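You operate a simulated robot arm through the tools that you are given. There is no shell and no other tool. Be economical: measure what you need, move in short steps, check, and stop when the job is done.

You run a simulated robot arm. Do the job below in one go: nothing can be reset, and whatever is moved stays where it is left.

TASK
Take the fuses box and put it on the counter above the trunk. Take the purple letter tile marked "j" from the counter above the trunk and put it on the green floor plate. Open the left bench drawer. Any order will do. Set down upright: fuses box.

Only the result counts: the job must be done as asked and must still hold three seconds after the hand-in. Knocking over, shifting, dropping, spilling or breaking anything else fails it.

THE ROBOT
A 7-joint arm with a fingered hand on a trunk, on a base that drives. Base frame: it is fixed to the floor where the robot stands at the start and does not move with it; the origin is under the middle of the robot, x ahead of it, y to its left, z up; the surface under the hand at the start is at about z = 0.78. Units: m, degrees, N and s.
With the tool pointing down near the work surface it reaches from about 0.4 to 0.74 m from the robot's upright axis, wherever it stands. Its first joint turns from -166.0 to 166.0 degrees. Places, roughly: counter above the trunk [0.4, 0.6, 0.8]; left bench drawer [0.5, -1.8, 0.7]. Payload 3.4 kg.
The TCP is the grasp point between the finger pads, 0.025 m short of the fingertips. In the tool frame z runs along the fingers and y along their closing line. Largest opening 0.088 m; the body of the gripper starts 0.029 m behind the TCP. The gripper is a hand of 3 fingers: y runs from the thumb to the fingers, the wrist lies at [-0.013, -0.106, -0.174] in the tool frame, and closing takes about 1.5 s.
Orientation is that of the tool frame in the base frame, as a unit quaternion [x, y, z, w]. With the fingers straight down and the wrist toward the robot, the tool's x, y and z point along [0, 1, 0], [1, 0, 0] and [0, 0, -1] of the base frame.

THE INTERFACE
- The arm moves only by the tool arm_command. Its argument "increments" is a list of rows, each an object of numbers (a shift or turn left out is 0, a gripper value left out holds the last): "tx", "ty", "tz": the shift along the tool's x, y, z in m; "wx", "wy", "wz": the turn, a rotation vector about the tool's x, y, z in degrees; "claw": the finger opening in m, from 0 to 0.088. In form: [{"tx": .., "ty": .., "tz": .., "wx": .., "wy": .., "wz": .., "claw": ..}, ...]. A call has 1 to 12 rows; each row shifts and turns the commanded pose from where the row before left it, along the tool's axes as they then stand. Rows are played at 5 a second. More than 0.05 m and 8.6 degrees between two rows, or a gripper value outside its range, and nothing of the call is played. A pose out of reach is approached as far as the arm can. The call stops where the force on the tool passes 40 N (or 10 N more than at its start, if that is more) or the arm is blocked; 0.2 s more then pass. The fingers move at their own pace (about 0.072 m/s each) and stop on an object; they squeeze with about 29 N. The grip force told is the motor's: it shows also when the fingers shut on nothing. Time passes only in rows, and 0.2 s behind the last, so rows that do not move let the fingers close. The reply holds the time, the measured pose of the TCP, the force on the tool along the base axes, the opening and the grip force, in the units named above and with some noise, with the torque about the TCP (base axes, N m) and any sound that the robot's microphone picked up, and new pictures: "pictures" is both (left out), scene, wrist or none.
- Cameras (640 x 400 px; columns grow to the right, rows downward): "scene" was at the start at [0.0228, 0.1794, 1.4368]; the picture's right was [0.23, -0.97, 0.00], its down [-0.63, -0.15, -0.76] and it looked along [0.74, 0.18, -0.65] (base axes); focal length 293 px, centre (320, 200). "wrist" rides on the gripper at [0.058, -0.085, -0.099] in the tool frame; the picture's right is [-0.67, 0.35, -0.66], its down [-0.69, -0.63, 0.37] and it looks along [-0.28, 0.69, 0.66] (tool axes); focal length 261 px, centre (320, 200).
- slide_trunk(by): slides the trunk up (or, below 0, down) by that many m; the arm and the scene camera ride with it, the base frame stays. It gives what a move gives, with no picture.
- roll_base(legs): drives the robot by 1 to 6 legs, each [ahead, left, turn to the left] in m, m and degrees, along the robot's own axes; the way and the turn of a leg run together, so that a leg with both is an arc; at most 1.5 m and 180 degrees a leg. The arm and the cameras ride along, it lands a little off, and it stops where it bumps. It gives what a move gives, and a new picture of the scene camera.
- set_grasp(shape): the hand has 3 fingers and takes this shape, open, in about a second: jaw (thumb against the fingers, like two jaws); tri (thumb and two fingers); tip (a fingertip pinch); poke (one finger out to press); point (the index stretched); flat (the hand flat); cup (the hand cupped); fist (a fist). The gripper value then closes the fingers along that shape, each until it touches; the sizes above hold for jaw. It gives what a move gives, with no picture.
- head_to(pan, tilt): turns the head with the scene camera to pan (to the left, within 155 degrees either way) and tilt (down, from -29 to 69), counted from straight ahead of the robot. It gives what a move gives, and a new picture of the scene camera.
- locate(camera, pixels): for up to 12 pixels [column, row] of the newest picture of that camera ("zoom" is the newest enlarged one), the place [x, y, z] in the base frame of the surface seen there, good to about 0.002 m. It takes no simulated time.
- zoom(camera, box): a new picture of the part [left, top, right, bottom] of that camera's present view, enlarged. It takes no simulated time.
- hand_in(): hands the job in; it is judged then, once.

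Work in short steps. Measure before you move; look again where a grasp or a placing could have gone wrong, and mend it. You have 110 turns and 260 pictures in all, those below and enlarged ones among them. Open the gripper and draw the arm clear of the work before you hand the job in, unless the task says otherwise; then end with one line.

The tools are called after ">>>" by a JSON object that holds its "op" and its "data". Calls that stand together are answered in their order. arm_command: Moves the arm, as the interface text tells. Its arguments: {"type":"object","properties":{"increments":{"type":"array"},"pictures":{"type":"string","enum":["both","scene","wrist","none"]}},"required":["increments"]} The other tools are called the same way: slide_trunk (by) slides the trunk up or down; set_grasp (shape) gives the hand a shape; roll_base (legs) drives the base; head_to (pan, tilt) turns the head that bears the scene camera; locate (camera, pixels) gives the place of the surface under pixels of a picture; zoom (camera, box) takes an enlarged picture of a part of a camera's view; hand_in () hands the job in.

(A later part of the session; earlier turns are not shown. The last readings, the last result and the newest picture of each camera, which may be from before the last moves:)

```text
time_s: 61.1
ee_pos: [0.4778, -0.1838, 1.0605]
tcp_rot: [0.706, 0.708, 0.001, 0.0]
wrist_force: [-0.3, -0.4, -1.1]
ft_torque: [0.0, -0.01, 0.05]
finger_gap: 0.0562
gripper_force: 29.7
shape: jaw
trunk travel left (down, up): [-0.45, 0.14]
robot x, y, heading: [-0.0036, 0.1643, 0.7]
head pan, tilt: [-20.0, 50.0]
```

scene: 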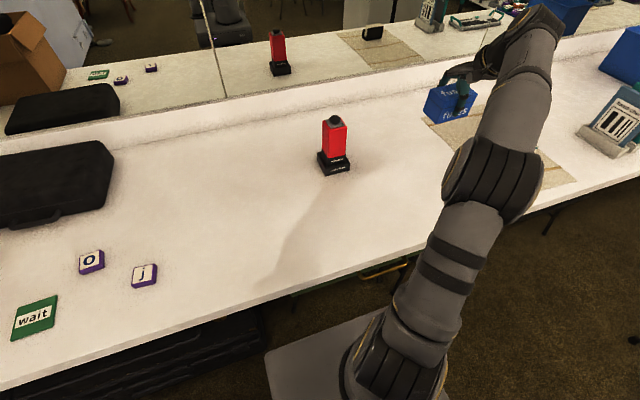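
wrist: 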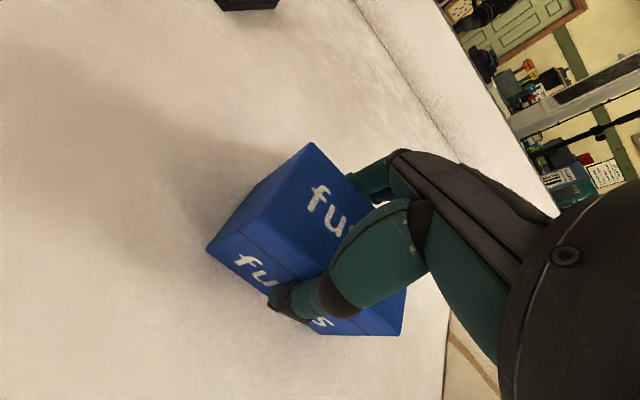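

The box is held level. I carry it 0.684 m toward +y and 0.05 m in x.

>>> {"op": "arm_command", "data": {"increments": [{"tx": 0.048}, {"tx": 0.048}, {"tx": 0.048}, {"tx": 0.048}, {"tx": 0.048}, {"tx": 0.048}, {"tx": 0.048}, {"tx": 0.048}, {"tx": 0.048}, {"tx": 0.048}, {"tx": 0.048}, {"tx": 0.048}], "pictures": "none"}}

>>> {"op": "arm_command", "data": {"increments": [{"tx": 0.045, "ty": 0.02}, {"tx": 0.045, "ty": 0.02}, {"tx": 0.018, "ty": 0.012}, {}], "pictures": "none"}}

>>> {"op": "head_to", "data": {"pan": 25, "tilt": 50}}

```text
time_s: 63.7
ee_pos: [0.4773, 0.3955, 1.0568]
tcp_rot: [0.705, 0.709, 0.0, 0.0]
wrist_force: [-0.2, -0.7, -2.7]
ft_torque: [-0.01, 0.02, -0.03]
finger_gap: 0.0557
gripper_force: 29.3
shape: jaw
trunk travel left (down, up): [-0.45, 0.14]
robot x, y, heading: [-0.0016, 0.167, 0.4]
head pan, tilt: [-20.0, 50.0]
```

```text
time_s: 64.7
ee_pos: [0.5275, 0.5021, 1.0576]
tcp_rot: [0.706, 0.709, 0.001, 0.0]
wrist_force: [0.4, -0.7, -2.2]
ft_torque: [-0.02, 0.04, -0.01]
finger_gap: 0.056
gripper_force: 28.8
shape: jaw
trunk travel left (down, up): [-0.45, 0.14]
robot x, y, heading: [-0.0059, 0.1672, 0.3]
head pan, tilt: [-20.0, 50.0]
```

```text
time_s: 65.8
ee_pos: [0.5282, 0.5008, 1.0582]
tcp_rot: [0.705, 0.709, -0.001, 0.0]
wrist_force: [0.4, -0.3, -1.3]
ft_torque: [-0.03, 0.0, -0.01]
finger_gap: 0.0558
gripper_force: 28.6
shape: jaw
trunk travel left (down, up): [-0.45, 0.14]
robot x, y, heading: [-0.0031, 0.1654, 0.3]
head pan, tilt: [25.0, 50.0]
```

scene: 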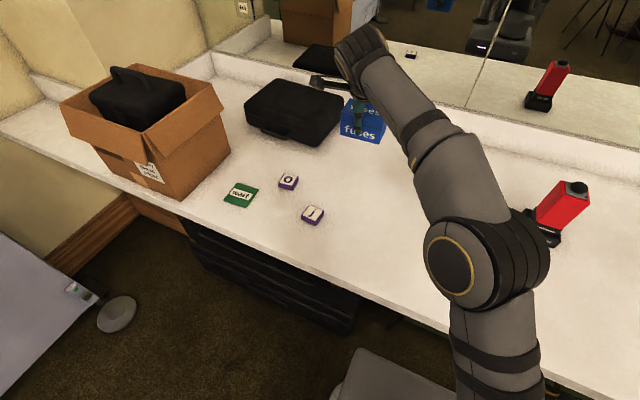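

I check the suitcase's near corner and the trunk's right end before lowering.

>>> {"op": "locate", "data": {"camera": "scene", "pixels": [[318, 148], [342, 100], [340, 130], [355, 320], [358, 300], [312, 214], [288, 181]]}}

>>> {"op": "arm_command", "data": {"increments": [{"tz": 0.045}, {"tz": 0.045}, {"tz": 0.045}, {"tz": 0.045}, {"tz": 0.03}, {}], "pictures": "scene"}}

```text
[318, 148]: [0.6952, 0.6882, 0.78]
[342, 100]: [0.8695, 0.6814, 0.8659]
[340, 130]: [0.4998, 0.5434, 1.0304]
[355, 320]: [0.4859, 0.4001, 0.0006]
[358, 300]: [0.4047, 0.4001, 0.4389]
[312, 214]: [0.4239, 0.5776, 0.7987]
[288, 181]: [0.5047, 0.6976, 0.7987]
```

```text
time_s: 67.2
ee_pos: [0.5275, 0.5004, 0.8497]
tcp_rot: [0.705, 0.709, 0.0, 0.0]
wrist_force: [-0.1, 0.0, -1.4]
ft_torque: [-0.01, -0.02, -0.01]
finger_gap: 0.0557
gripper_force: 28.7
shape: jaw
trunk travel left (down, up): [-0.45, 0.14]
robot x, y, heading: [-0.0043, 0.1653, 0.2]
head pan, tilt: [25.0, 50.0]
```

scene: 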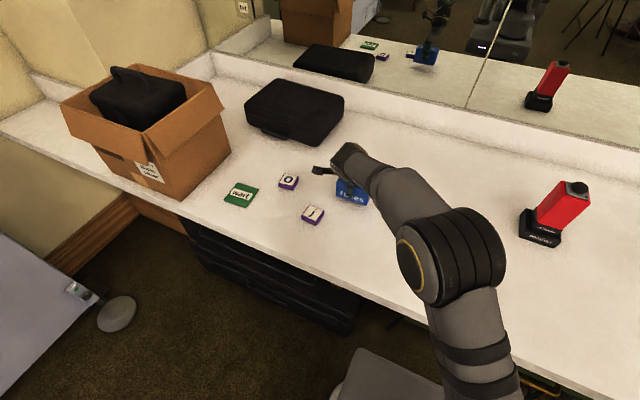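

Bottom should be about 0.028 above the counter. I lower slowly to contact.

>>> {"op": "arm_command", "data": {"increments": [{"tz": 0.012}, {"tz": 0.008}, {"tz": 0.004}, {"tz": 0.003}, {}], "pictures": "none"}}

```text
time_s: 68.4
ee_pos: [0.5275, 0.5017, 0.8225]
tcp_rot: [0.706, 0.708, 0.0, 0.0]
wrist_force: [-0.4, 0.1, -1.4]
ft_torque: [-0.06, -0.02, 0.02]
finger_gap: 0.0557
gripper_force: 29.0
shape: jaw
trunk travel left (down, up): [-0.45, 0.14]
robot x, y, heading: [-0.0043, 0.1673, 0.3]
head pan, tilt: [25.0, 50.0]
```

>>> {"op": "arm_command", "data": {"increments": [{"tz": 0.0015}, {"tz": 0.001}, {}, {"claw": 0.088}, {}, {}, {}, {}], "pictures": "wrist"}}

```text
time_s: 70.2
ee_pos: [0.5277, 0.5018, 0.82]
tcp_rot: [0.705, 0.709, 0.0, 0.0]
wrist_force: [1.5, 0.3, -1.0]
ft_torque: [0.0, 0.0, 0.0]
finger_gap: 0.0874
gripper_force: 0.0
shape: jaw
trunk travel left (down, up): [-0.45, 0.14]
robot x, y, heading: [-0.0021, 0.1618, 0.6]
head pan, tilt: [25.0, 50.0]
```

wrist: 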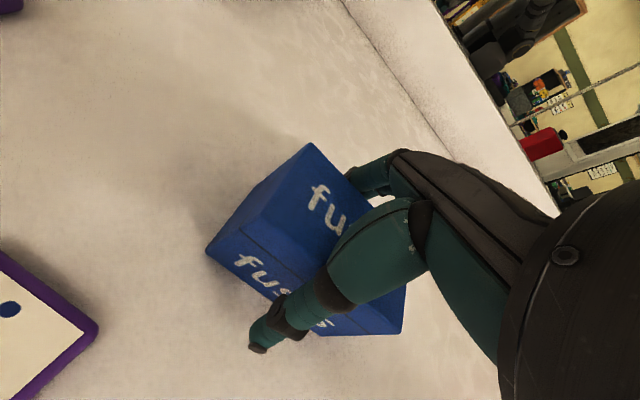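

The box stands upright and is released. I rise and then look at the bench closer by driving along the counter.

>>> {"op": "arm_command", "data": {"increments": [{"tz": -0.03}, {"tz": -0.045}, {"tz": -0.045}, {"tz": -0.045}, {"tz": -0.045}, {"tz": -0.045}, {"tz": -0.045}], "pictures": "scene"}}

>>> {"op": "roll_base", "data": {"legs": [[-0.15, -0.75, 0]]}}

>>> {"op": "head_to", "data": {"pan": -65, "tilt": 30}}

>>> {"op": "zoom", "data": {"camera": "scene", "box": [200, 50, 440, 200]}}

```text
time_s: 71.8
ee_pos: [0.5207, 0.4982, 1.1167]
tcp_rot: [0.705, 0.709, -0.001, 0.0]
wrist_force: [-0.5, -0.7, 0.7]
ft_torque: [0.0, -0.05, -0.01]
finger_gap: 0.0876
gripper_force: 0.0
shape: jaw
out of reach, approached as far as the arm can: row 7
trunk travel left (down, up): [-0.45, 0.14]
robot x, y, heading: [-0.0002, 0.1617, 0.5]
head pan, tilt: [25.0, 50.0]
```

scene: 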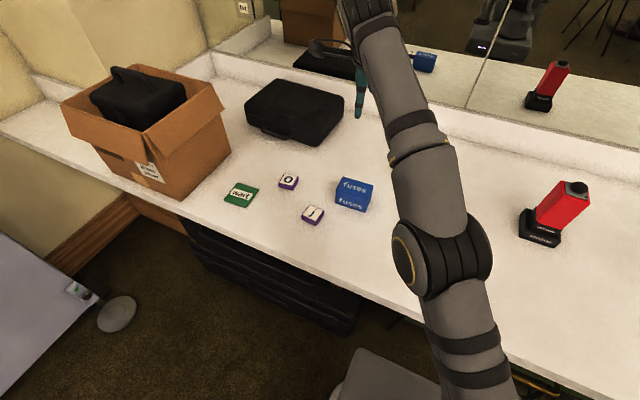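

```text
time_s: 75.9
ee_pos: [0.3797, -0.2535, 1.1165]
tcp_rot: [0.703, 0.711, 0.0, 0.0]
wrist_force: [-0.2, 0.3, -0.3]
ft_torque: [-0.03, 0.03, 0.02]
finger_gap: 0.0876
gripper_force: 0.0
shape: jaw
trunk travel left (down, up): [-0.45, 0.14]
robot x, y, heading: [-0.1379, -0.5886, 0.7]
head pan, tilt: [25.0, 50.0]
```

scene: 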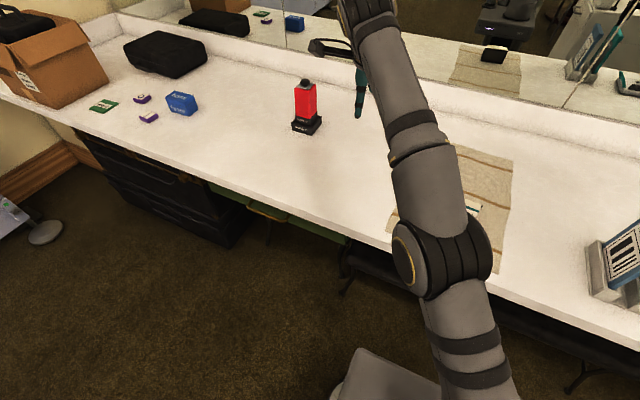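

```text
time_s: 77.6
ee_pos: [0.3801, -0.2536, 1.1176]
tcp_rot: [0.704, 0.71, 0.0, 0.0]
wrist_force: [0.0, 0.4, -0.4]
ft_torque: [-0.03, -0.02, 0.0]
finger_gap: 0.0877
gripper_force: 0.0
shape: jaw
trunk travel left (down, up): [-0.45, 0.14]
robot x, y, heading: [-0.1435, -0.5904, 0.7]
head pan, tilt: [-65.0, 30.0]
```

scene: 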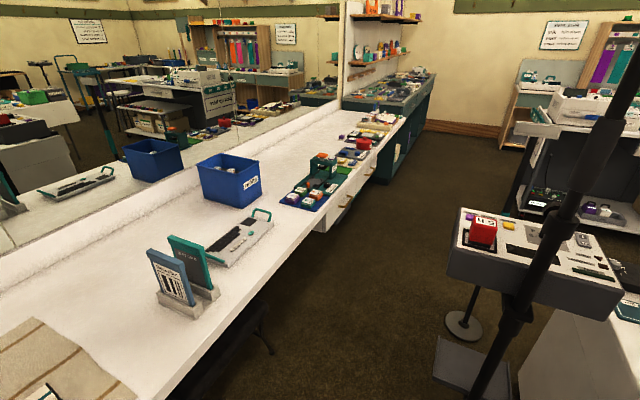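

```text
2.67 times, centred on (320, 125) of scene
```

zoom: 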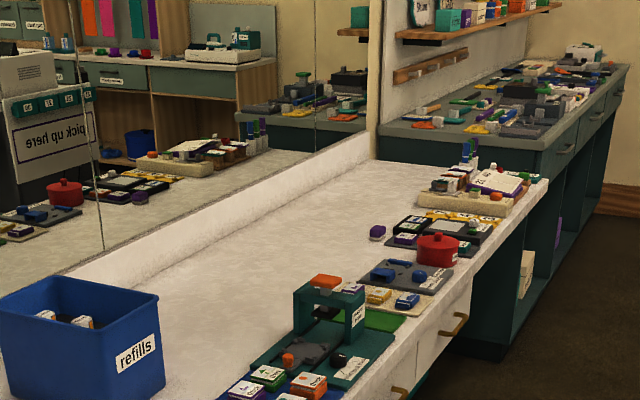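

I zoom on the green plate by the teal stand.

>>> {"op": "zoom", "data": {"camera": "scene", "box": [270, 130, 390, 215]}}

>>> {"op": "zoom", "data": {"camera": "scene", "box": [490, 120, 640, 220]}}

>>> {"op": "zoom", "data": {"camera": "scene", "box": [440, 190, 640, 315]}}

```text
4.71 times, centred on (330, 172) of scene
```

zoom: 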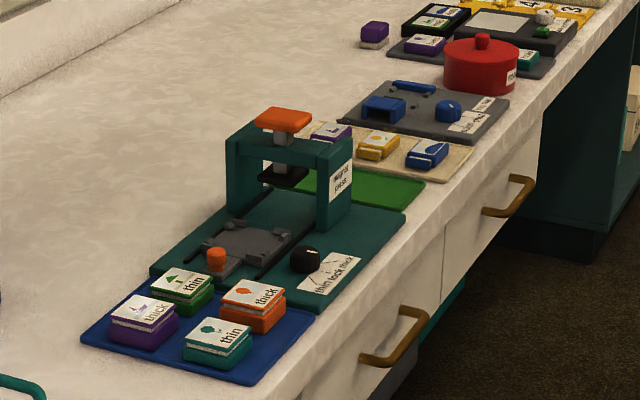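

```text
4.00 times, centred on (565, 170) of scene
```

zoom: 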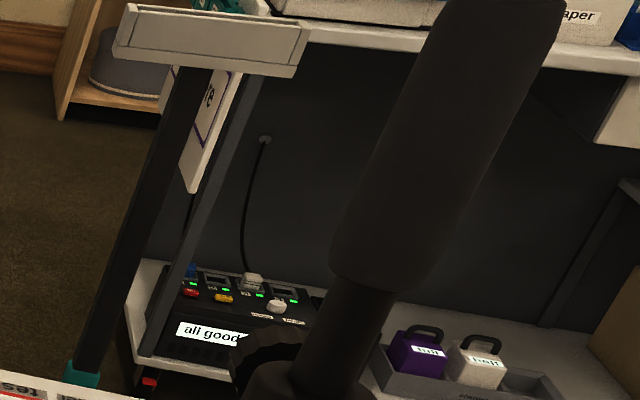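

```text
3.20 times, centred on (540, 252) of scene
```

zoom: 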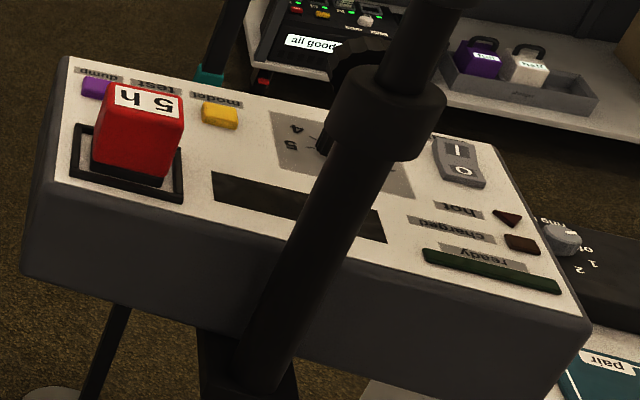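

No plate on the bench. I tuck the hand to the robot's centreline, then drive round the cabinet via x≈-1.65 to look at the hidden floor and reach the drawer.

>>> {"op": "arm_command", "data": {"increments": [{"tx": -0.045, "ty": -0.01}, {"tx": -0.045, "ty": -0.01}, {"tx": -0.045, "ty": -0.01}, {"tx": -0.045, "ty": -0.01}, {"tx": -0.045, "ty": -0.01}, {"tx": -0.045, "ty": -0.01}, {"tx": -0.045, "ty": -0.01}], "pictures": "none"}}

>>> {"op": "roll_base", "data": {"legs": [[-0.4, 0.25, 0], [-1.1, 0.05, 0], [0, 0, -90]]}}

>>> {"op": "head_to", "data": {"pan": 0, "tilt": 35}}

```text
time_s: 79.2
ee_pos: [0.3127, -0.5726, 1.1194]
tcp_rot: [0.702, 0.712, 0.0, 0.001]
wrist_force: [-0.1, -0.5, -0.2]
ft_torque: [-0.04, -0.03, 0.0]
finger_gap: 0.0875
gripper_force: 0.1
shape: jaw
trunk travel left (down, up): [-0.45, 0.14]
robot x, y, heading: [-0.143, -0.5909, 0.8]
head pan, tilt: [-65.0, 30.0]
```

```text
time_s: 91.1
ee_pos: [-1.6559, -0.7525, 1.1191]
tcp_rot: [1.0, -0.02, 0.0, 0.0]
wrist_force: [0.1, 0.5, 0.2]
ft_torque: [0.0, 0.0, 0.01]
finger_gap: 0.0875
gripper_force: 0.0
shape: jaw
trunk travel left (down, up): [-0.45, 0.14]
robot x, y, heading: [-1.6514, -0.2932, -92.0]
head pan, tilt: [-65.0, 30.0]
```

scene: 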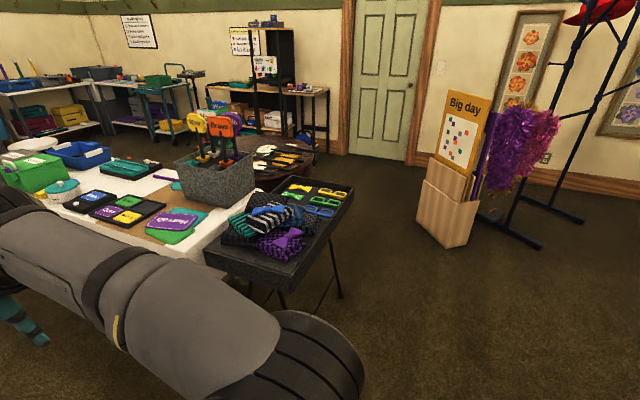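

```text
time_s: 92.5
ee_pos: [-1.6554, -0.7514, 1.119]
tcp_rot: [1.0, -0.02, 0.0, 0.0]
wrist_force: [-0.5, -0.5, -0.9]
ft_torque: [0.0, -0.01, -0.02]
finger_gap: 0.0875
gripper_force: 0.0
shape: jaw
trunk travel left (down, up): [-0.45, 0.14]
robot x, y, heading: [-1.6505, -0.2931, -92.0]
head pan, tilt: [0.0, 35.0]
```

scene: 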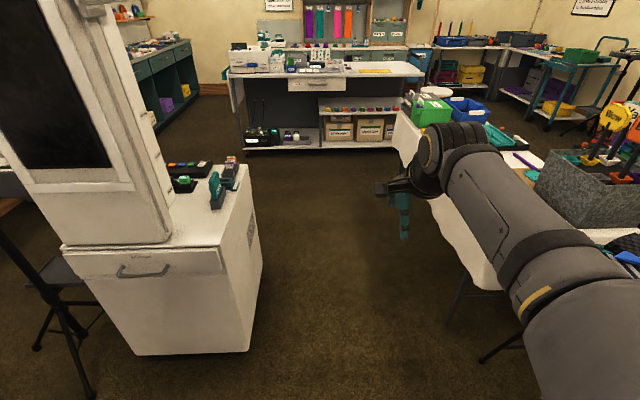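

The corridor is clear. I check its bounds, then drive ahead.

>>> {"op": "locate", "data": {"camera": "scene", "pixels": [[248, 345], [262, 250], [140, 350], [245, 170], [400, 120], [470, 290], [250, 75], [370, 80], [320, 140], [245, 148]]}}

>>> {"op": "roll_base", "data": {"legs": [[1.0, 0.03, 2]]}}

>>> {"op": "head_to", "data": {"pan": 55, "tilt": 35}}

```text
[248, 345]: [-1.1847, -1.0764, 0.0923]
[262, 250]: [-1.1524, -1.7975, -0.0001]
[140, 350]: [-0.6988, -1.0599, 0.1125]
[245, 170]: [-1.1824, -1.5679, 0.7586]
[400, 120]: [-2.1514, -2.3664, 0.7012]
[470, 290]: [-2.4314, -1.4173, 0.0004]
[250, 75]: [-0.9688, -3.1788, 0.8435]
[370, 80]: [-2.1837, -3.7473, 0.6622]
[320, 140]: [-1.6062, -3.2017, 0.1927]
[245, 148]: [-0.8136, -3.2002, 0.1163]
```

```text
time_s: 97.7
ee_pos: [-1.6096, -1.7573, 1.1183]
tcp_rot: [1.0, 0.008, 0.0, 0.0]
wrist_force: [-0.5, 0.5, 0.6]
ft_torque: [0.0, 0.01, 0.0]
finger_gap: 0.0878
gripper_force: 0.1
shape: jaw
trunk travel left (down, up): [-0.45, 0.14]
robot x, y, heading: [-1.6328, -1.3016, -89.0]
head pan, tilt: [0.0, 35.0]
```

scene: 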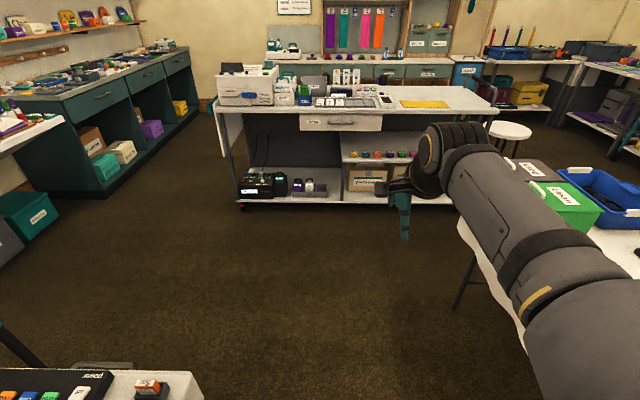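

```text
time_s: 99.0
ee_pos: [-1.6104, -1.7573, 1.1189]
tcp_rot: [1.0, 0.008, -0.001, 0.0]
wrist_force: [0.3, 0.6, 0.1]
ft_torque: [-0.01, 0.01, 0.02]
finger_gap: 0.0878
gripper_force: 0.1
shape: jaw
trunk travel left (down, up): [-0.45, 0.14]
robot x, y, heading: [-1.6274, -1.3018, -88.9]
head pan, tilt: [55.0, 35.0]
```

scene: 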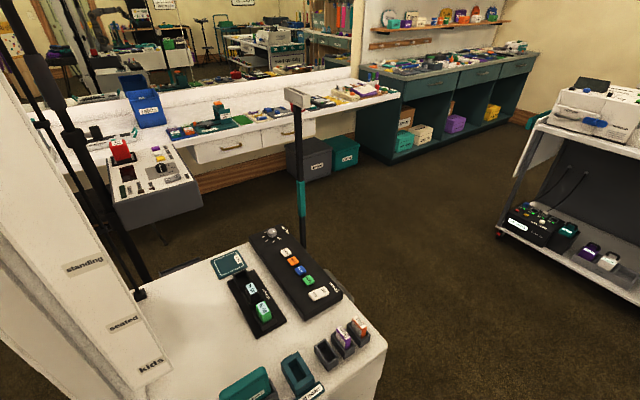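

Open floor ahead with no green plate; the two white drawers are at (225,145) and (300,127). I measure obstacles: pole and console.

>>> {"op": "locate", "data": {"camera": "scene", "pixels": [[302, 240], [298, 95], [195, 190], [140, 215], [195, 150], [232, 146], [300, 128], [120, 130], [205, 215], [310, 175], [505, 235], [160, 240]]}}

>>> {"op": "zoom", "data": {"camera": "scene", "box": [100, 60, 340, 210]}}

```text
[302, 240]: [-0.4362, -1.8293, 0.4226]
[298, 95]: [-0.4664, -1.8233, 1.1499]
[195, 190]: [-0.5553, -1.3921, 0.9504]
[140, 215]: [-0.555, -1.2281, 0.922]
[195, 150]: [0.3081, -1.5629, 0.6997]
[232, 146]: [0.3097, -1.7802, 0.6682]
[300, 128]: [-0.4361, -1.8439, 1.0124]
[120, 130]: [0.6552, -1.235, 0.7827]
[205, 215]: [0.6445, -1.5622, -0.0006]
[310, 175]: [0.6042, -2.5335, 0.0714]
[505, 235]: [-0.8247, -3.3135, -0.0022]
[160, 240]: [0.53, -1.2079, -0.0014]
```

```text
2.67 times, centred on (220, 135) of scene
```

zoom: 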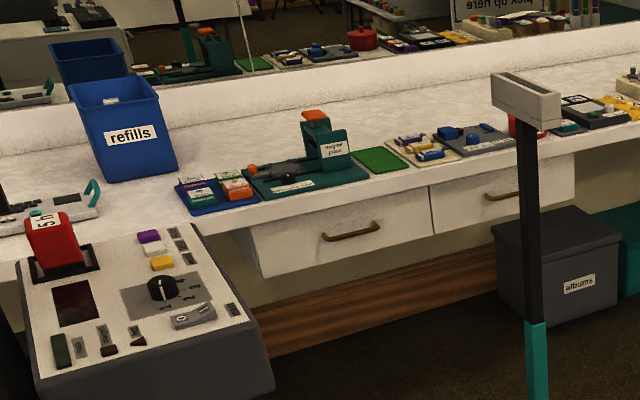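

Handle at about (0.28,-1.76,0.68). I drive to about (-0.25,-2.15) facing the counter.

>>> {"op": "roll_base", "data": {"legs": [[0.85, 0, 0], [0, 0, 89], [1.38, 0, 0]]}}

>>> {"op": "head_to", "data": {"pan": 10, "tilt": 48}}

```text
time_s: 113.6
ee_pos: [0.1929, -2.1586, 1.119]
tcp_rot: [0.715, 0.699, 0.0, 0.0]
wrist_force: [0.5, 0.3, 0.7]
ft_torque: [-0.01, -0.02, 0.0]
finger_gap: 0.0874
gripper_force: 0.2
shape: jaw
trunk travel left (down, up): [-0.45, 0.14]
robot x, y, heading: [-0.262, -2.1587, -1.1]
head pan, tilt: [55.0, 35.0]
```

scene: 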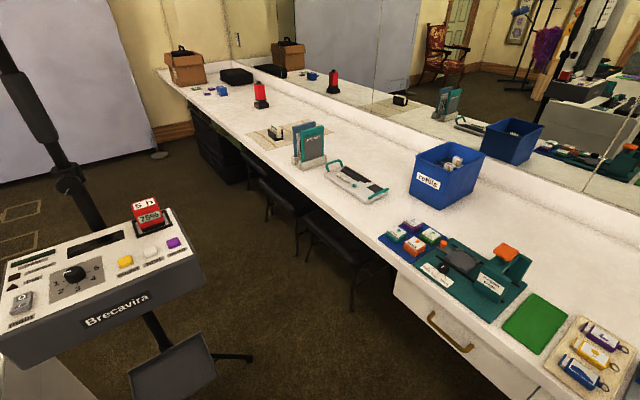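

```text
time_s: 114.8
ee_pos: [0.193, -2.1586, 1.1194]
tcp_rot: [0.715, 0.699, 0.0, 0.0]
wrist_force: [0.1, 1.1, 0.0]
ft_torque: [-0.02, -0.03, 0.0]
finger_gap: 0.0875
gripper_force: 0.1
shape: jaw
trunk travel left (down, up): [-0.45, 0.14]
robot x, y, heading: [-0.2636, -2.1648, -1.0]
head pan, tilt: [10.0, 48.0]
```

scene: 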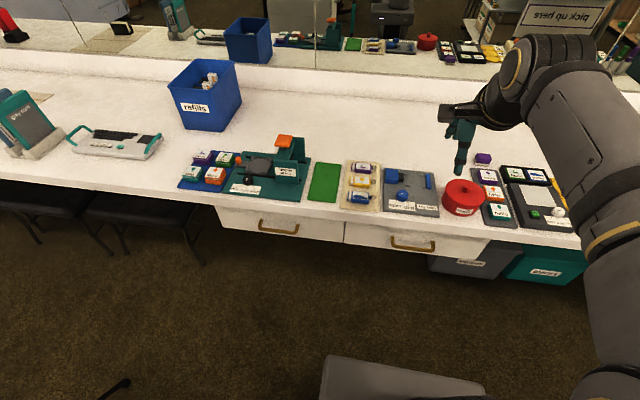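

I zoom on the drawers and on the green plate here.

>>> {"op": "zoom", "data": {"camera": "scene", "box": [170, 125, 370, 250]}}

>>> {"op": "locate", "data": {"camera": "zoom", "pixels": [[300, 315], [355, 340], [410, 335], [385, 340], [330, 335], [355, 300], [440, 130], [530, 140], [460, 245], [535, 238], [495, 180], [560, 300]]}}

>>> {"op": "zoom", "data": {"camera": "scene", "box": [330, 140, 570, 290]}}

```text
3.20 times, centred on (270, 188) of scene
```

zoom: 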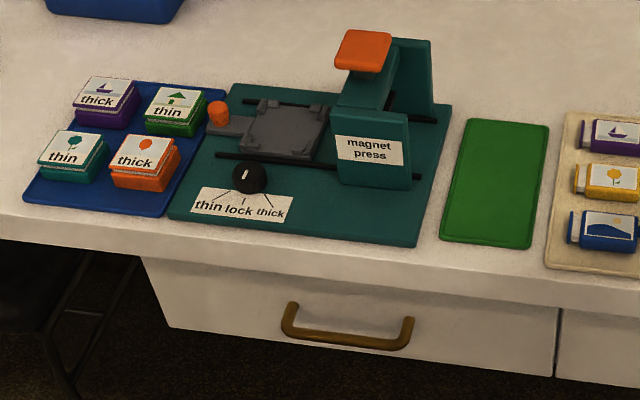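

```text
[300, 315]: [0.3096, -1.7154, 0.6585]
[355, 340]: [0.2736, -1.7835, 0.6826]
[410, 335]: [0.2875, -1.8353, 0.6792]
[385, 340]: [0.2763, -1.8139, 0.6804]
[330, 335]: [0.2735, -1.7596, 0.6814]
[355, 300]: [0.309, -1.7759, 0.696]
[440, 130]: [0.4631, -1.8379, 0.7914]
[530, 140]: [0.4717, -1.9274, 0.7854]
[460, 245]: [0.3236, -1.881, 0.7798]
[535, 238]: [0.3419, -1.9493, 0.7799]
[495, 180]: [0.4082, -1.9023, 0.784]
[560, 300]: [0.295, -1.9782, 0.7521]
```

```text
2.67 times, centred on (450, 215) of scene
```

zoom: 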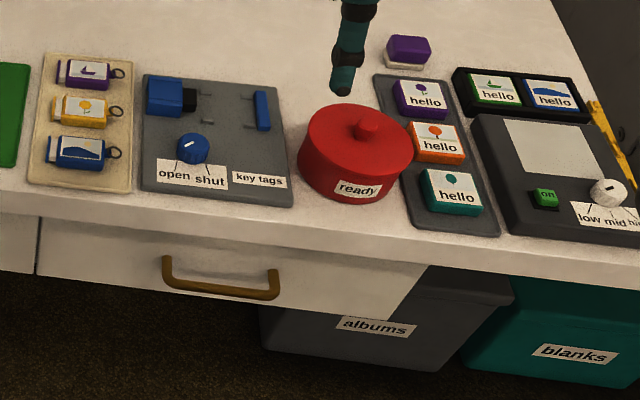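

The "left" drawer handle bar spans y −1.72…−1.84 at x≈0.275, z≈0.68, with the front at 0.309. I move the hand in front of it and pitch it to point horizontally at the drawer.

>>> {"op": "arm_command", "data": {"increments": [{"tx": 0.048}, {"tx": 0.048}, {"tx": 0.048}, {"tx": 0.048}, {"tx": 0.048}, {"tx": 0.048}, {"tx": 0.048}, {"tx": 0.044}], "pictures": "none"}}

>>> {"op": "arm_command", "data": {"increments": [{"wx": -8.2}, {"wx": -8.2}, {"wx": -8.2}, {"wx": -8.2}, {"wx": -8.2}, {"wx": -8.2}, {"wx": -8.2}, {"wx": -8.2}, {"wx": -8.2}, {"wx": -8.2}, {"wx": -8}], "pictures": "scene"}}

```text
time_s: 116.6
ee_pos: [0.1995, -1.7794, 1.1214]
tcp_rot: [0.715, 0.699, -0.001, 0.001]
wrist_force: [0.1, 0.3, 1.0]
ft_torque: [-0.02, 0.0, 0.03]
finger_gap: 0.0876
gripper_force: 0.0
shape: jaw
trunk travel left (down, up): [-0.45, 0.14]
robot x, y, heading: [-0.2611, -2.1634, -1.3]
head pan, tilt: [10.0, 48.0]
```

```text
time_s: 119.0
ee_pos: [0.2018, -1.7785, 1.1184]
tcp_rot: [0.505, 0.494, 0.495, 0.506]
wrist_force: [-0.2, -0.4, 0.4]
ft_torque: [-0.01, 0.01, -0.01]
finger_gap: 0.0879
gripper_force: 0.0
shape: jaw
trunk travel left (down, up): [-0.45, 0.14]
robot x, y, heading: [-0.2651, -2.1614, -1.3]
head pan, tilt: [10.0, 48.0]
```

scene: 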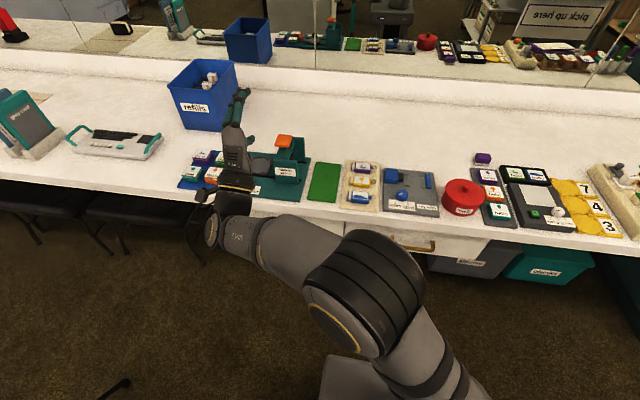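

The hand points level at the drawer. I slide the trunk down 0.437 so the TCP comes to bar height.

>>> {"op": "slide_trunk", "data": {"by": -0.437}}

>>> {"op": "arm_command", "data": {"increments": [{}], "pictures": "both"}}

```text
refused: -0.437 is not a number from -0.4 to 0.4
```

```text
time_s: 119.4
ee_pos: [0.2022, -1.7789, 1.1195]
tcp_rot: [0.505, 0.494, 0.495, 0.506]
wrist_force: [-0.3, -0.7, 0.6]
ft_torque: [-0.01, 0.0, -0.04]
finger_gap: 0.0877
gripper_force: 0.0
shape: jaw
trunk travel left (down, up): [-0.45, 0.14]
robot x, y, heading: [-0.2613, -2.1602, -1.2]
head pan, tilt: [10.0, 48.0]
```

scene: 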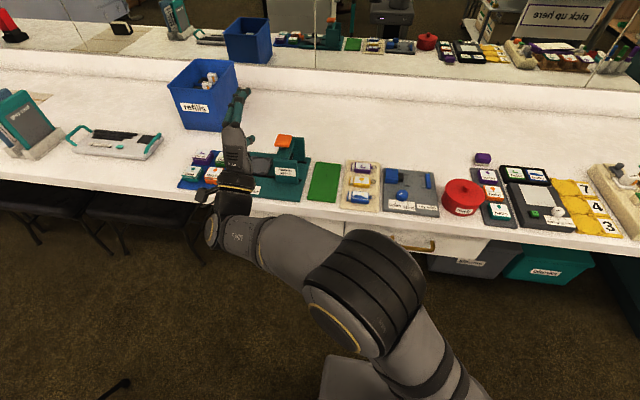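
wrist: 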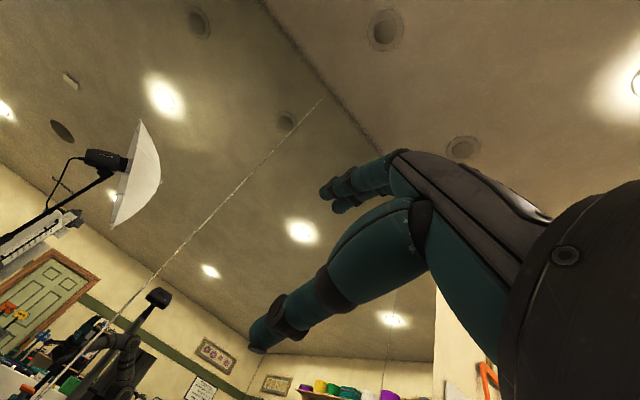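

Limit is 0.4 per call; I slide by -0.4 and then lower the rest with the arm.

>>> {"op": "slide_trunk", "data": {"by": -0.4}}

>>> {"op": "arm_command", "data": {"increments": [{"ty": -0.02}, {"ty": -0.016}, {}], "pictures": "both"}}

```text
time_s: 123.2
ee_pos: [0.2017, -1.7787, 0.7186]
tcp_rot: [0.505, 0.495, 0.494, 0.505]
wrist_force: [0.6, 0.2, -0.2]
ft_torque: [0.03, -0.03, -0.01]
finger_gap: 0.0877
gripper_force: 0.0
shape: jaw
trunk travel left (down, up): [-0.05, 0.54]
robot x, y, heading: [-0.2635, -2.1651, -1.2]
head pan, tilt: [10.0, 48.0]
```

```text
time_s: 124.0
ee_pos: [0.2029, -1.7799, 0.6818]
tcp_rot: [0.506, 0.494, 0.494, 0.506]
wrist_force: [-0.1, -0.2, -0.3]
ft_torque: [0.01, 0.0, -0.02]
finger_gap: 0.0875
gripper_force: 0.0
shape: jaw
trunk travel left (down, up): [-0.05, 0.54]
robot x, y, heading: [-0.2641, -2.1614, -0.7]
head pan, tilt: [10.0, 48.0]
```

scene: 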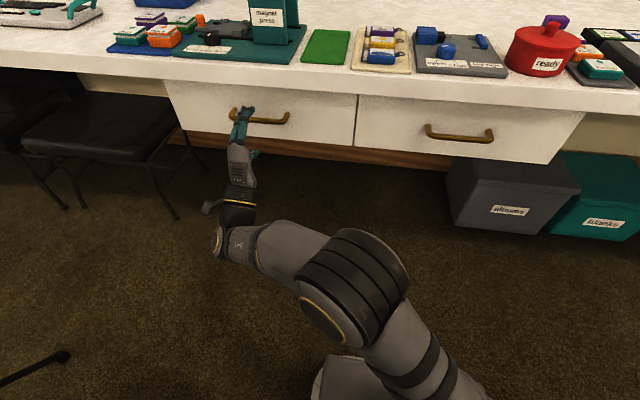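
wrist: 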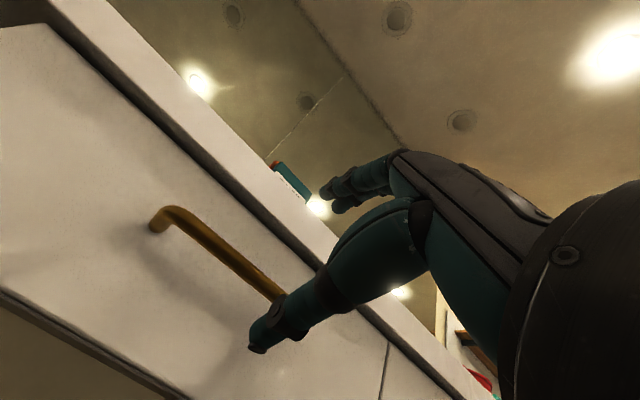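

The bar lies between thumb and fingers. I narrow the opening to 0.06 and move forward 0.072.

>>> {"op": "arm_command", "data": {"increments": [{"claw": 0.06}, {}, {"tz": 0.03}, {"tz": 0.025}, {"tz": 0.017}, {}], "pictures": "both"}}

```text
time_s: 125.4
ee_pos: [0.2744, -1.7827, 0.6835]
tcp_rot: [0.505, 0.495, 0.494, 0.506]
wrist_force: [0.9, -0.1, -0.7]
ft_torque: [-0.01, -0.02, 0.02]
finger_gap: 0.0605
gripper_force: 0.1
shape: jaw
trunk travel left (down, up): [-0.05, 0.54]
robot x, y, heading: [-0.2595, -2.1632, -1.1]
head pan, tilt: [10.0, 48.0]
```

scene: 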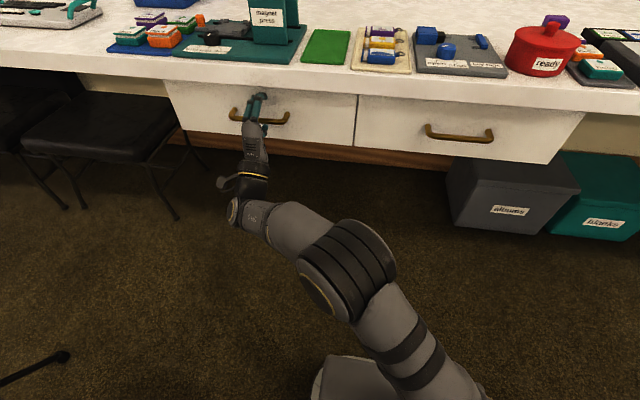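
wrist: 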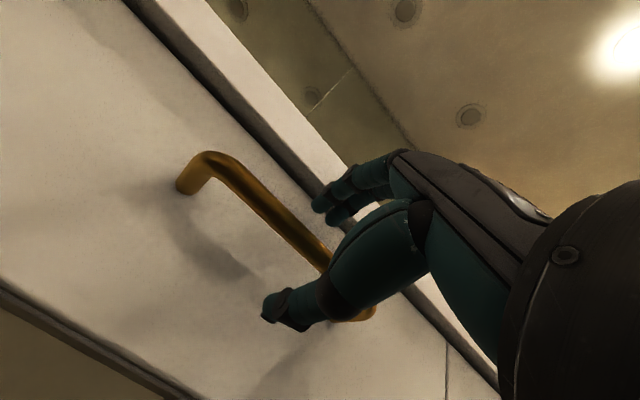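

I close on the bar.

>>> {"op": "arm_command", "data": {"increments": [{"claw": 0.0}, {}, {}, {}, {}, {}, {}, {}], "pictures": "wrist"}}

```text
time_s: 127.2
ee_pos: [0.2722, -1.7815, 0.6836]
tcp_rot: [0.506, 0.495, 0.494, 0.505]
wrist_force: [3.0, 0.1, -9.2]
ft_torque: [0.06, -0.01, 0.01]
finger_gap: 0.0002
gripper_force: 28.7
shape: jaw
trunk travel left (down, up): [-0.05, 0.54]
robot x, y, heading: [-0.2663, -2.1618, -1.5]
head pan, tilt: [10.0, 48.0]
```

wrist: 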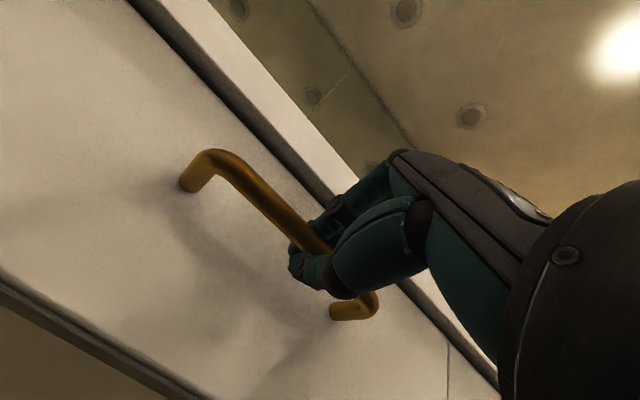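

The fingers wrap the bar. I pull back in small steps.

>>> {"op": "arm_command", "data": {"increments": [{"tz": -0.015}, {"tz": -0.02}, {"tz": -0.025}, {"tz": -0.025}, {}], "pictures": "scene"}}

```text
time_s: 128.4
ee_pos: [0.1889, -1.778, 0.6846]
tcp_rot: [0.506, 0.494, 0.494, 0.506]
wrist_force: [0.4, -13.1, -13.1]
ft_torque: [-0.11, 0.03, -0.01]
finger_gap: 0.0013
gripper_force: 28.6
shape: jaw
trunk travel left (down, up): [-0.05, 0.54]
robot x, y, heading: [-0.2674, -2.1618, -1.1]
head pan, tilt: [10.0, 48.0]
```

scene: 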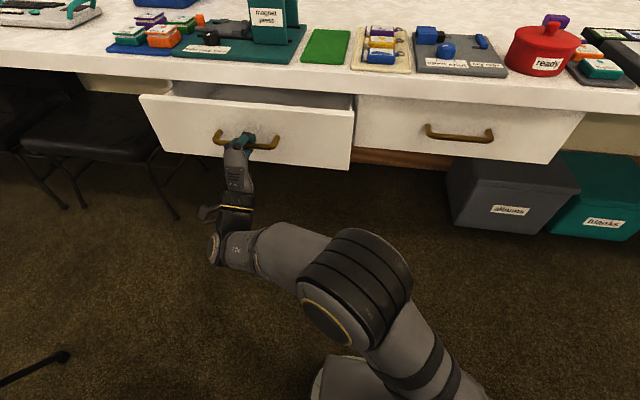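

It opens well. I pull another ~0.11 m with a slight sideways correction.

>>> {"op": "arm_command", "data": {"increments": [{"tz": -0.02, "tx": -0.002}, {"tz": -0.02, "tx": -0.001}, {"tz": -0.02, "tx": -0.001}, {"tz": -0.02, "tx": -0.001}, {"tz": -0.02}, {"tz": -0.015}, {}], "pictures": "scene"}}

```text
time_s: 130.0
ee_pos: [0.0749, -1.7804, 0.6831]
tcp_rot: [0.506, 0.494, 0.494, 0.506]
wrist_force: [0.7, 1.7, -7.0]
ft_torque: [0.06, 0.02, 0.01]
finger_gap: 0.0008
gripper_force: 29.2
shape: jaw
trunk travel left (down, up): [-0.05, 0.54]
robot x, y, heading: [-0.2639, -2.1619, -1.0]
head pan, tilt: [10.0, 48.0]
```

scene: 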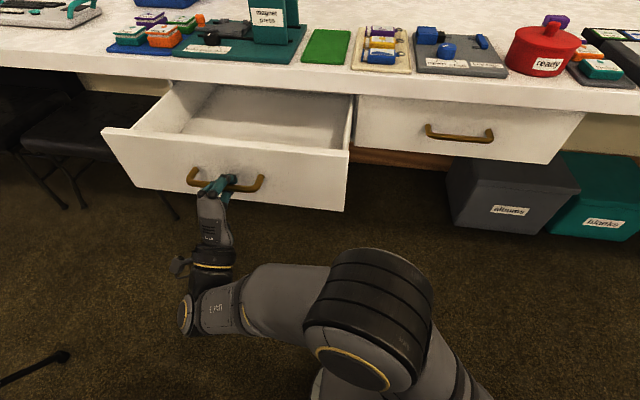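

Open by 0.2 m. I try a little more to reach near full travel.

>>> {"op": "arm_command", "data": {"increments": [{"tz": -0.02, "tx": -0.001}, {"tz": -0.02}, {"tz": -0.02}, {}], "pictures": "scene"}}

```text
time_s: 130.8
ee_pos: [0.0328, -1.7828, 0.6797]
tcp_rot: [0.509, 0.493, 0.488, 0.509]
wrist_force: [26.9, 11.7, -2.1]
ft_torque: [0.06, -0.16, 0.07]
finger_gap: 0.0006
gripper_force: 29.0
shape: jaw
trunk travel left (down, up): [-0.05, 0.54]
robot x, y, heading: [-0.2659, -2.1585, -1.4]
head pan, tilt: [10.0, 48.0]
stopped in row 3: the force on the tool passed its limit at 56 N (the readings are from after the stop); the commanded pose is now the measured one
```

scene: 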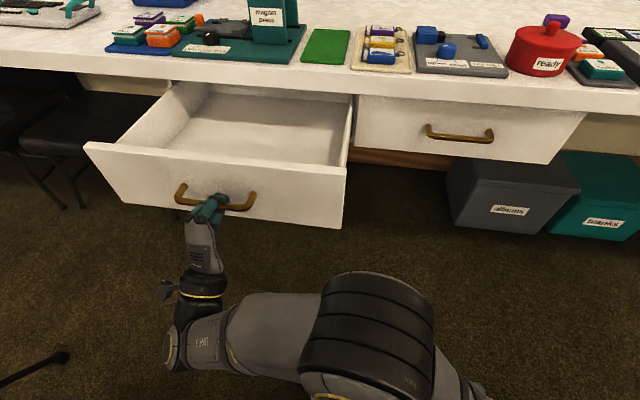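

The drawer is at its stop. I open the fingers and back off with the base.

>>> {"op": "arm_command", "data": {"increments": [{"claw": 0.07}, {}, {}, {}, {}, {}], "pictures": "wrist"}}

```text
time_s: 132.2
ee_pos: [0.0298, -1.7833, 0.6819]
tcp_rot: [0.508, 0.492, 0.492, 0.508]
wrist_force: [0.2, -0.3, 0.4]
ft_torque: [0.02, 0.01, -0.01]
finger_gap: 0.0699
gripper_force: 0.1
shape: jaw
trunk travel left (down, up): [-0.05, 0.54]
robot x, y, heading: [-0.2615, -2.1647, -1.3]
head pan, tilt: [10.0, 48.0]
```

wrist: 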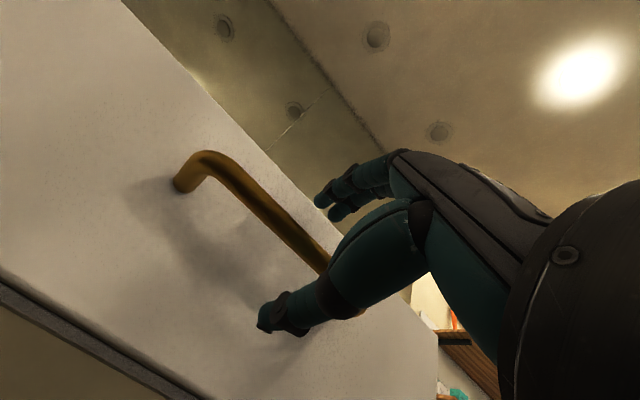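

Free of the bar. The pole stands at (-0.45,-1.82), so I back up only 0.1 m and raise the trunk.

>>> {"op": "roll_base", "data": {"legs": [[-0.1, 0, 0]]}}

>>> {"op": "slide_trunk", "data": {"by": 0.4}}

>>> {"op": "head_to", "data": {"pan": 20, "tilt": 55}}

```text
time_s: 133.3
ee_pos: [-0.0732, -1.7816, 0.6819]
tcp_rot: [0.508, 0.492, 0.491, 0.508]
wrist_force: [-0.1, -0.6, 0.4]
ft_torque: [-0.01, 0.02, 0.01]
finger_gap: 0.0697
gripper_force: 0.0
shape: jaw
trunk travel left (down, up): [-0.05, 0.54]
robot x, y, heading: [-0.3639, -2.1567, -1.3]
head pan, tilt: [10.0, 48.0]
```

scene: 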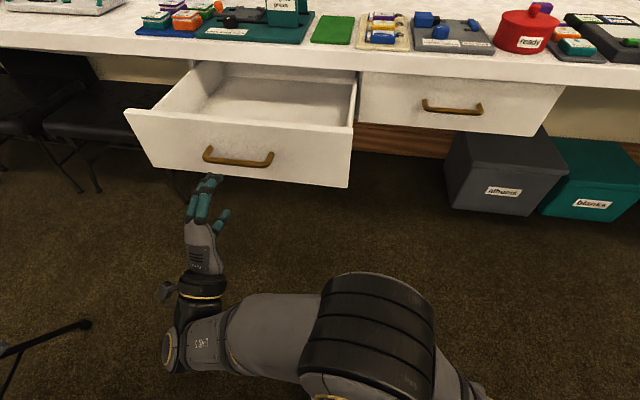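

```text
time_s: 137.1
ee_pos: [-0.0731, -1.7808, 1.0824]
tcp_rot: [0.507, 0.493, 0.492, 0.507]
wrist_force: [0.3, -0.3, -0.1]
ft_torque: [0.0, 0.0, 0.0]
finger_gap: 0.0698
gripper_force: 0.0
shape: jaw
trunk travel left (down, up): [-0.45, 0.14]
robot x, y, heading: [-0.3654, -2.1631, -1.0]
head pan, tilt: [10.0, 48.0]
```

```text
time_s: 137.9
ee_pos: [-0.0739, -1.7804, 1.0813]
tcp_rot: [0.508, 0.493, 0.491, 0.508]
wrist_force: [-0.7, 0.0, -0.4]
ft_torque: [-0.02, 0.03, 0.02]
finger_gap: 0.0701
gripper_force: 0.2
shape: jaw
trunk travel left (down, up): [-0.45, 0.14]
robot x, y, heading: [-0.3634, -2.1616, -1.4]
head pan, tilt: [20.0, 55.0]
```

scene: 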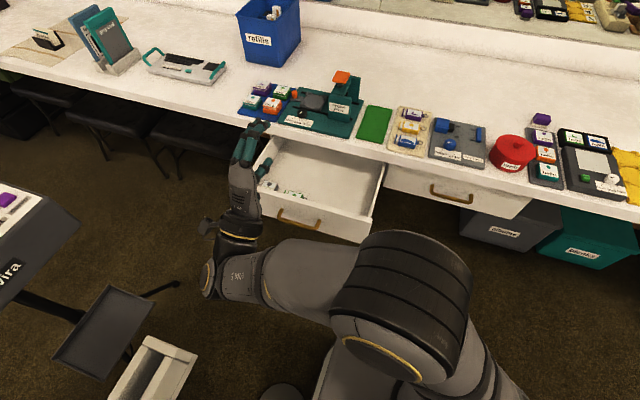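

The drawer is open. I look into it, and bring the hand to the centre, away from the pole.

>>> {"op": "zoom", "data": {"camera": "scene", "box": [230, 60, 430, 250]}}

>>> {"op": "arm_command", "data": {"increments": [{"tz": 0.04, "tx": -0.02}, {"tz": 0.04, "tx": -0.02}, {"tz": 0.04, "tx": -0.02}, {"tz": 0.04, "tx": -0.02}, {"tx": -0.048}, {"tx": -0.048}, {"tx": -0.048}, {"tx": -0.048}, {"tx": -0.048}, {"tx": -0.048}], "pictures": "none"}}

>>> {"op": "arm_command", "data": {"increments": [{"wx": 8.2}, {"wx": 8.2}, {"wx": 8.2}, {"wx": 8.2}, {"wx": 8.2}, {"wx": 8.2}, {"wx": 8.2}, {"wx": 8.2}, {"wx": 8.2}, {"wx": 8.2}, {"wx": 8, "claw": 0.088}], "pictures": "scene"}}

```text
2.11 times, centred on (330, 155) of scene
```

zoom: 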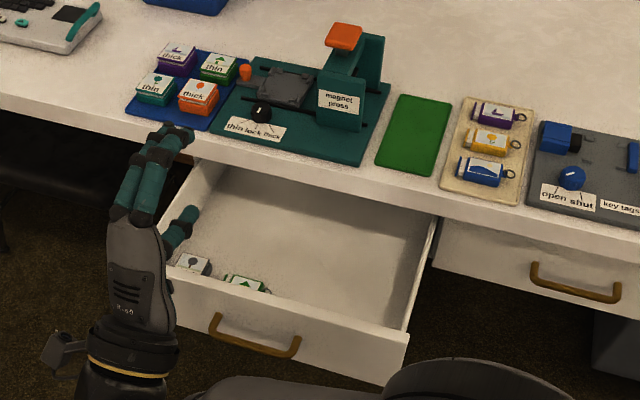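

```text
time_s: 140.1
ee_pos: [0.0941, -2.088, 1.0813]
tcp_rot: [0.509, 0.49, 0.491, 0.509]
wrist_force: [-0.6, 0.5, 0.2]
ft_torque: [0.03, 0.01, -0.02]
finger_gap: 0.0698
gripper_force: 0.1
shape: jaw
out of reach, approached as far as the arm can: row 8, 9, 10
trunk travel left (down, up): [-0.45, 0.14]
robot x, y, heading: [-0.3627, -2.1575, -0.8]
head pan, tilt: [20.0, 55.0]
```

```text
time_s: 142.5
ee_pos: [0.108, -2.0826, 1.0862]
tcp_rot: [0.718, 0.696, -0.002, -0.001]
wrist_force: [0.3, 0.3, 0.5]
ft_torque: [0.02, -0.02, -0.01]
finger_gap: 0.0877
gripper_force: 0.0
shape: jaw
out of reach, approached as far as the arm can: row 1, 2
trunk travel left (down, up): [-0.45, 0.14]
robot x, y, heading: [-0.3663, -2.1616, -0.7]
head pan, tilt: [20.0, 55.0]
```

scene: 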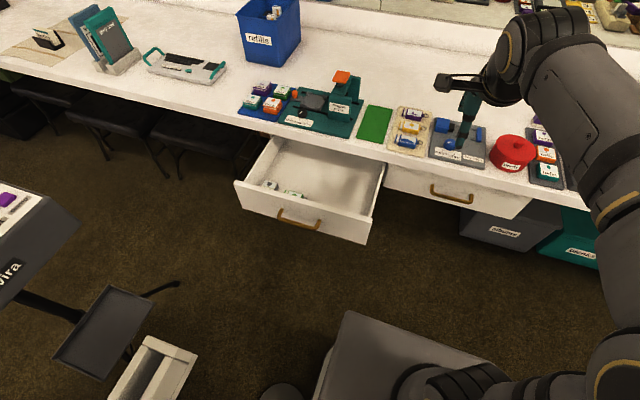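

The drawer is open and the hand is clear. Now I search for the green floor plate from here: under the counter and the far room.

>>> {"op": "head_to", "data": {"pan": -60, "tilt": 40}}

>>> {"op": "head_to", "data": {"pan": -120, "tilt": 30}}

>>> {"op": "head_to", "data": {"pan": 150, "tilt": 35}}

>>> {"op": "head_to", "data": {"pan": 75, "tilt": 30}}

```text
time_s: 144.0
ee_pos: [0.1089, -2.0833, 1.0866]
tcp_rot: [0.719, 0.695, -0.001, 0.0]
wrist_force: [0.3, -0.2, -0.3]
ft_torque: [0.02, -0.02, 0.01]
finger_gap: 0.0876
gripper_force: 0.0
shape: jaw
trunk travel left (down, up): [-0.45, 0.14]
robot x, y, heading: [-0.3663, -2.1619, -1.2]
head pan, tilt: [-60.0, 40.0]
```

scene: 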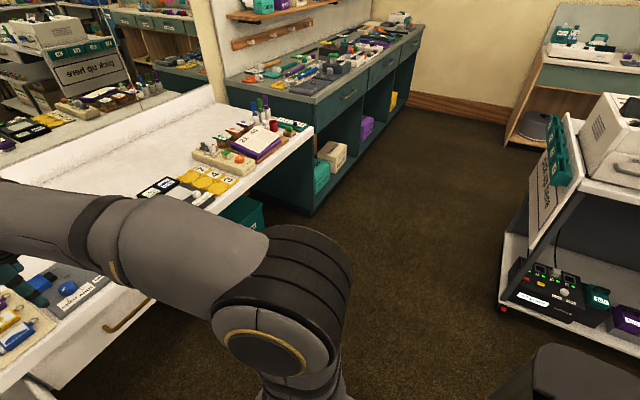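

```text
time_s: 145.3
ee_pos: [0.1082, -2.0837, 1.0874]
tcp_rot: [0.719, 0.695, 0.0, 0.001]
wrist_force: [-0.9, 0.6, 0.2]
ft_torque: [-0.02, -0.01, 0.02]
finger_gap: 0.0875
gripper_force: 0.0
shape: jaw
trunk travel left (down, up): [-0.45, 0.14]
robot x, y, heading: [-0.3646, -2.1567, -1.2]
head pan, tilt: [-120.0, 30.0]
```

scene: 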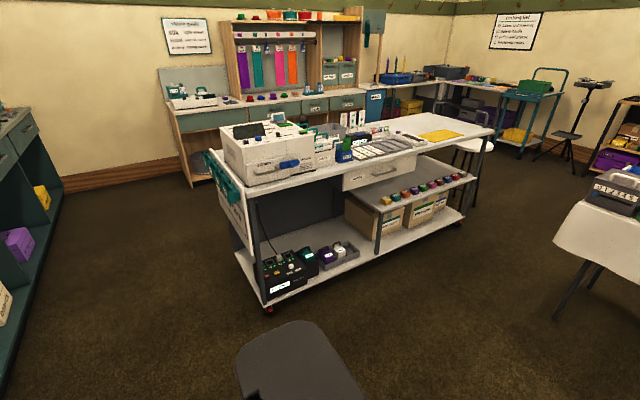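

```text
time_s: 149.0
ee_pos: [0.1074, -2.0827, 1.0863]
tcp_rot: [0.719, 0.695, -0.001, 0.001]
wrist_force: [0.0, 0.5, -0.9]
ft_torque: [0.05, 0.01, 0.0]
finger_gap: 0.088
gripper_force: 0.1
shape: jaw
trunk travel left (down, up): [-0.45, 0.14]
robot x, y, heading: [-0.3674, -2.1576, -0.9]
head pan, tilt: [150.0, 35.0]
```

scene: 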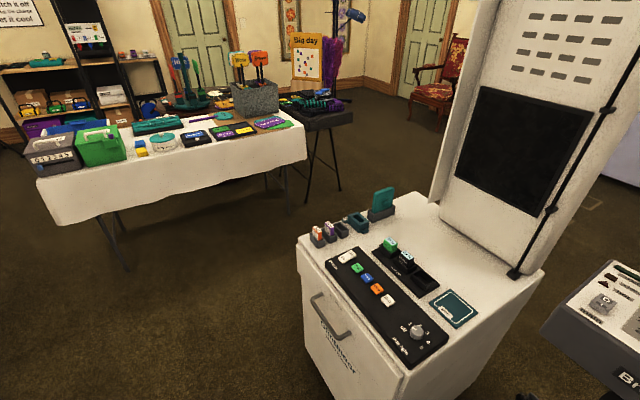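

```text
time_s: 150.5
ee_pos: [0.1081, -2.0835, 1.0863]
tcp_rot: [0.719, 0.695, -0.001, 0.001]
wrist_force: [-0.4, -0.2, 0.2]
ft_torque: [-0.03, 0.01, 0.02]
finger_gap: 0.0876
gripper_force: 0.1
shape: jaw
trunk travel left (down, up): [-0.45, 0.14]
robot x, y, heading: [-0.3644, -2.1611, -1.1]
head pan, tilt: [75.0, 30.0]
```

scene: 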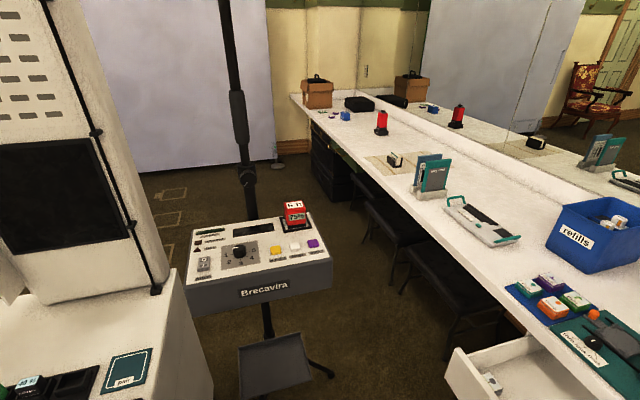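

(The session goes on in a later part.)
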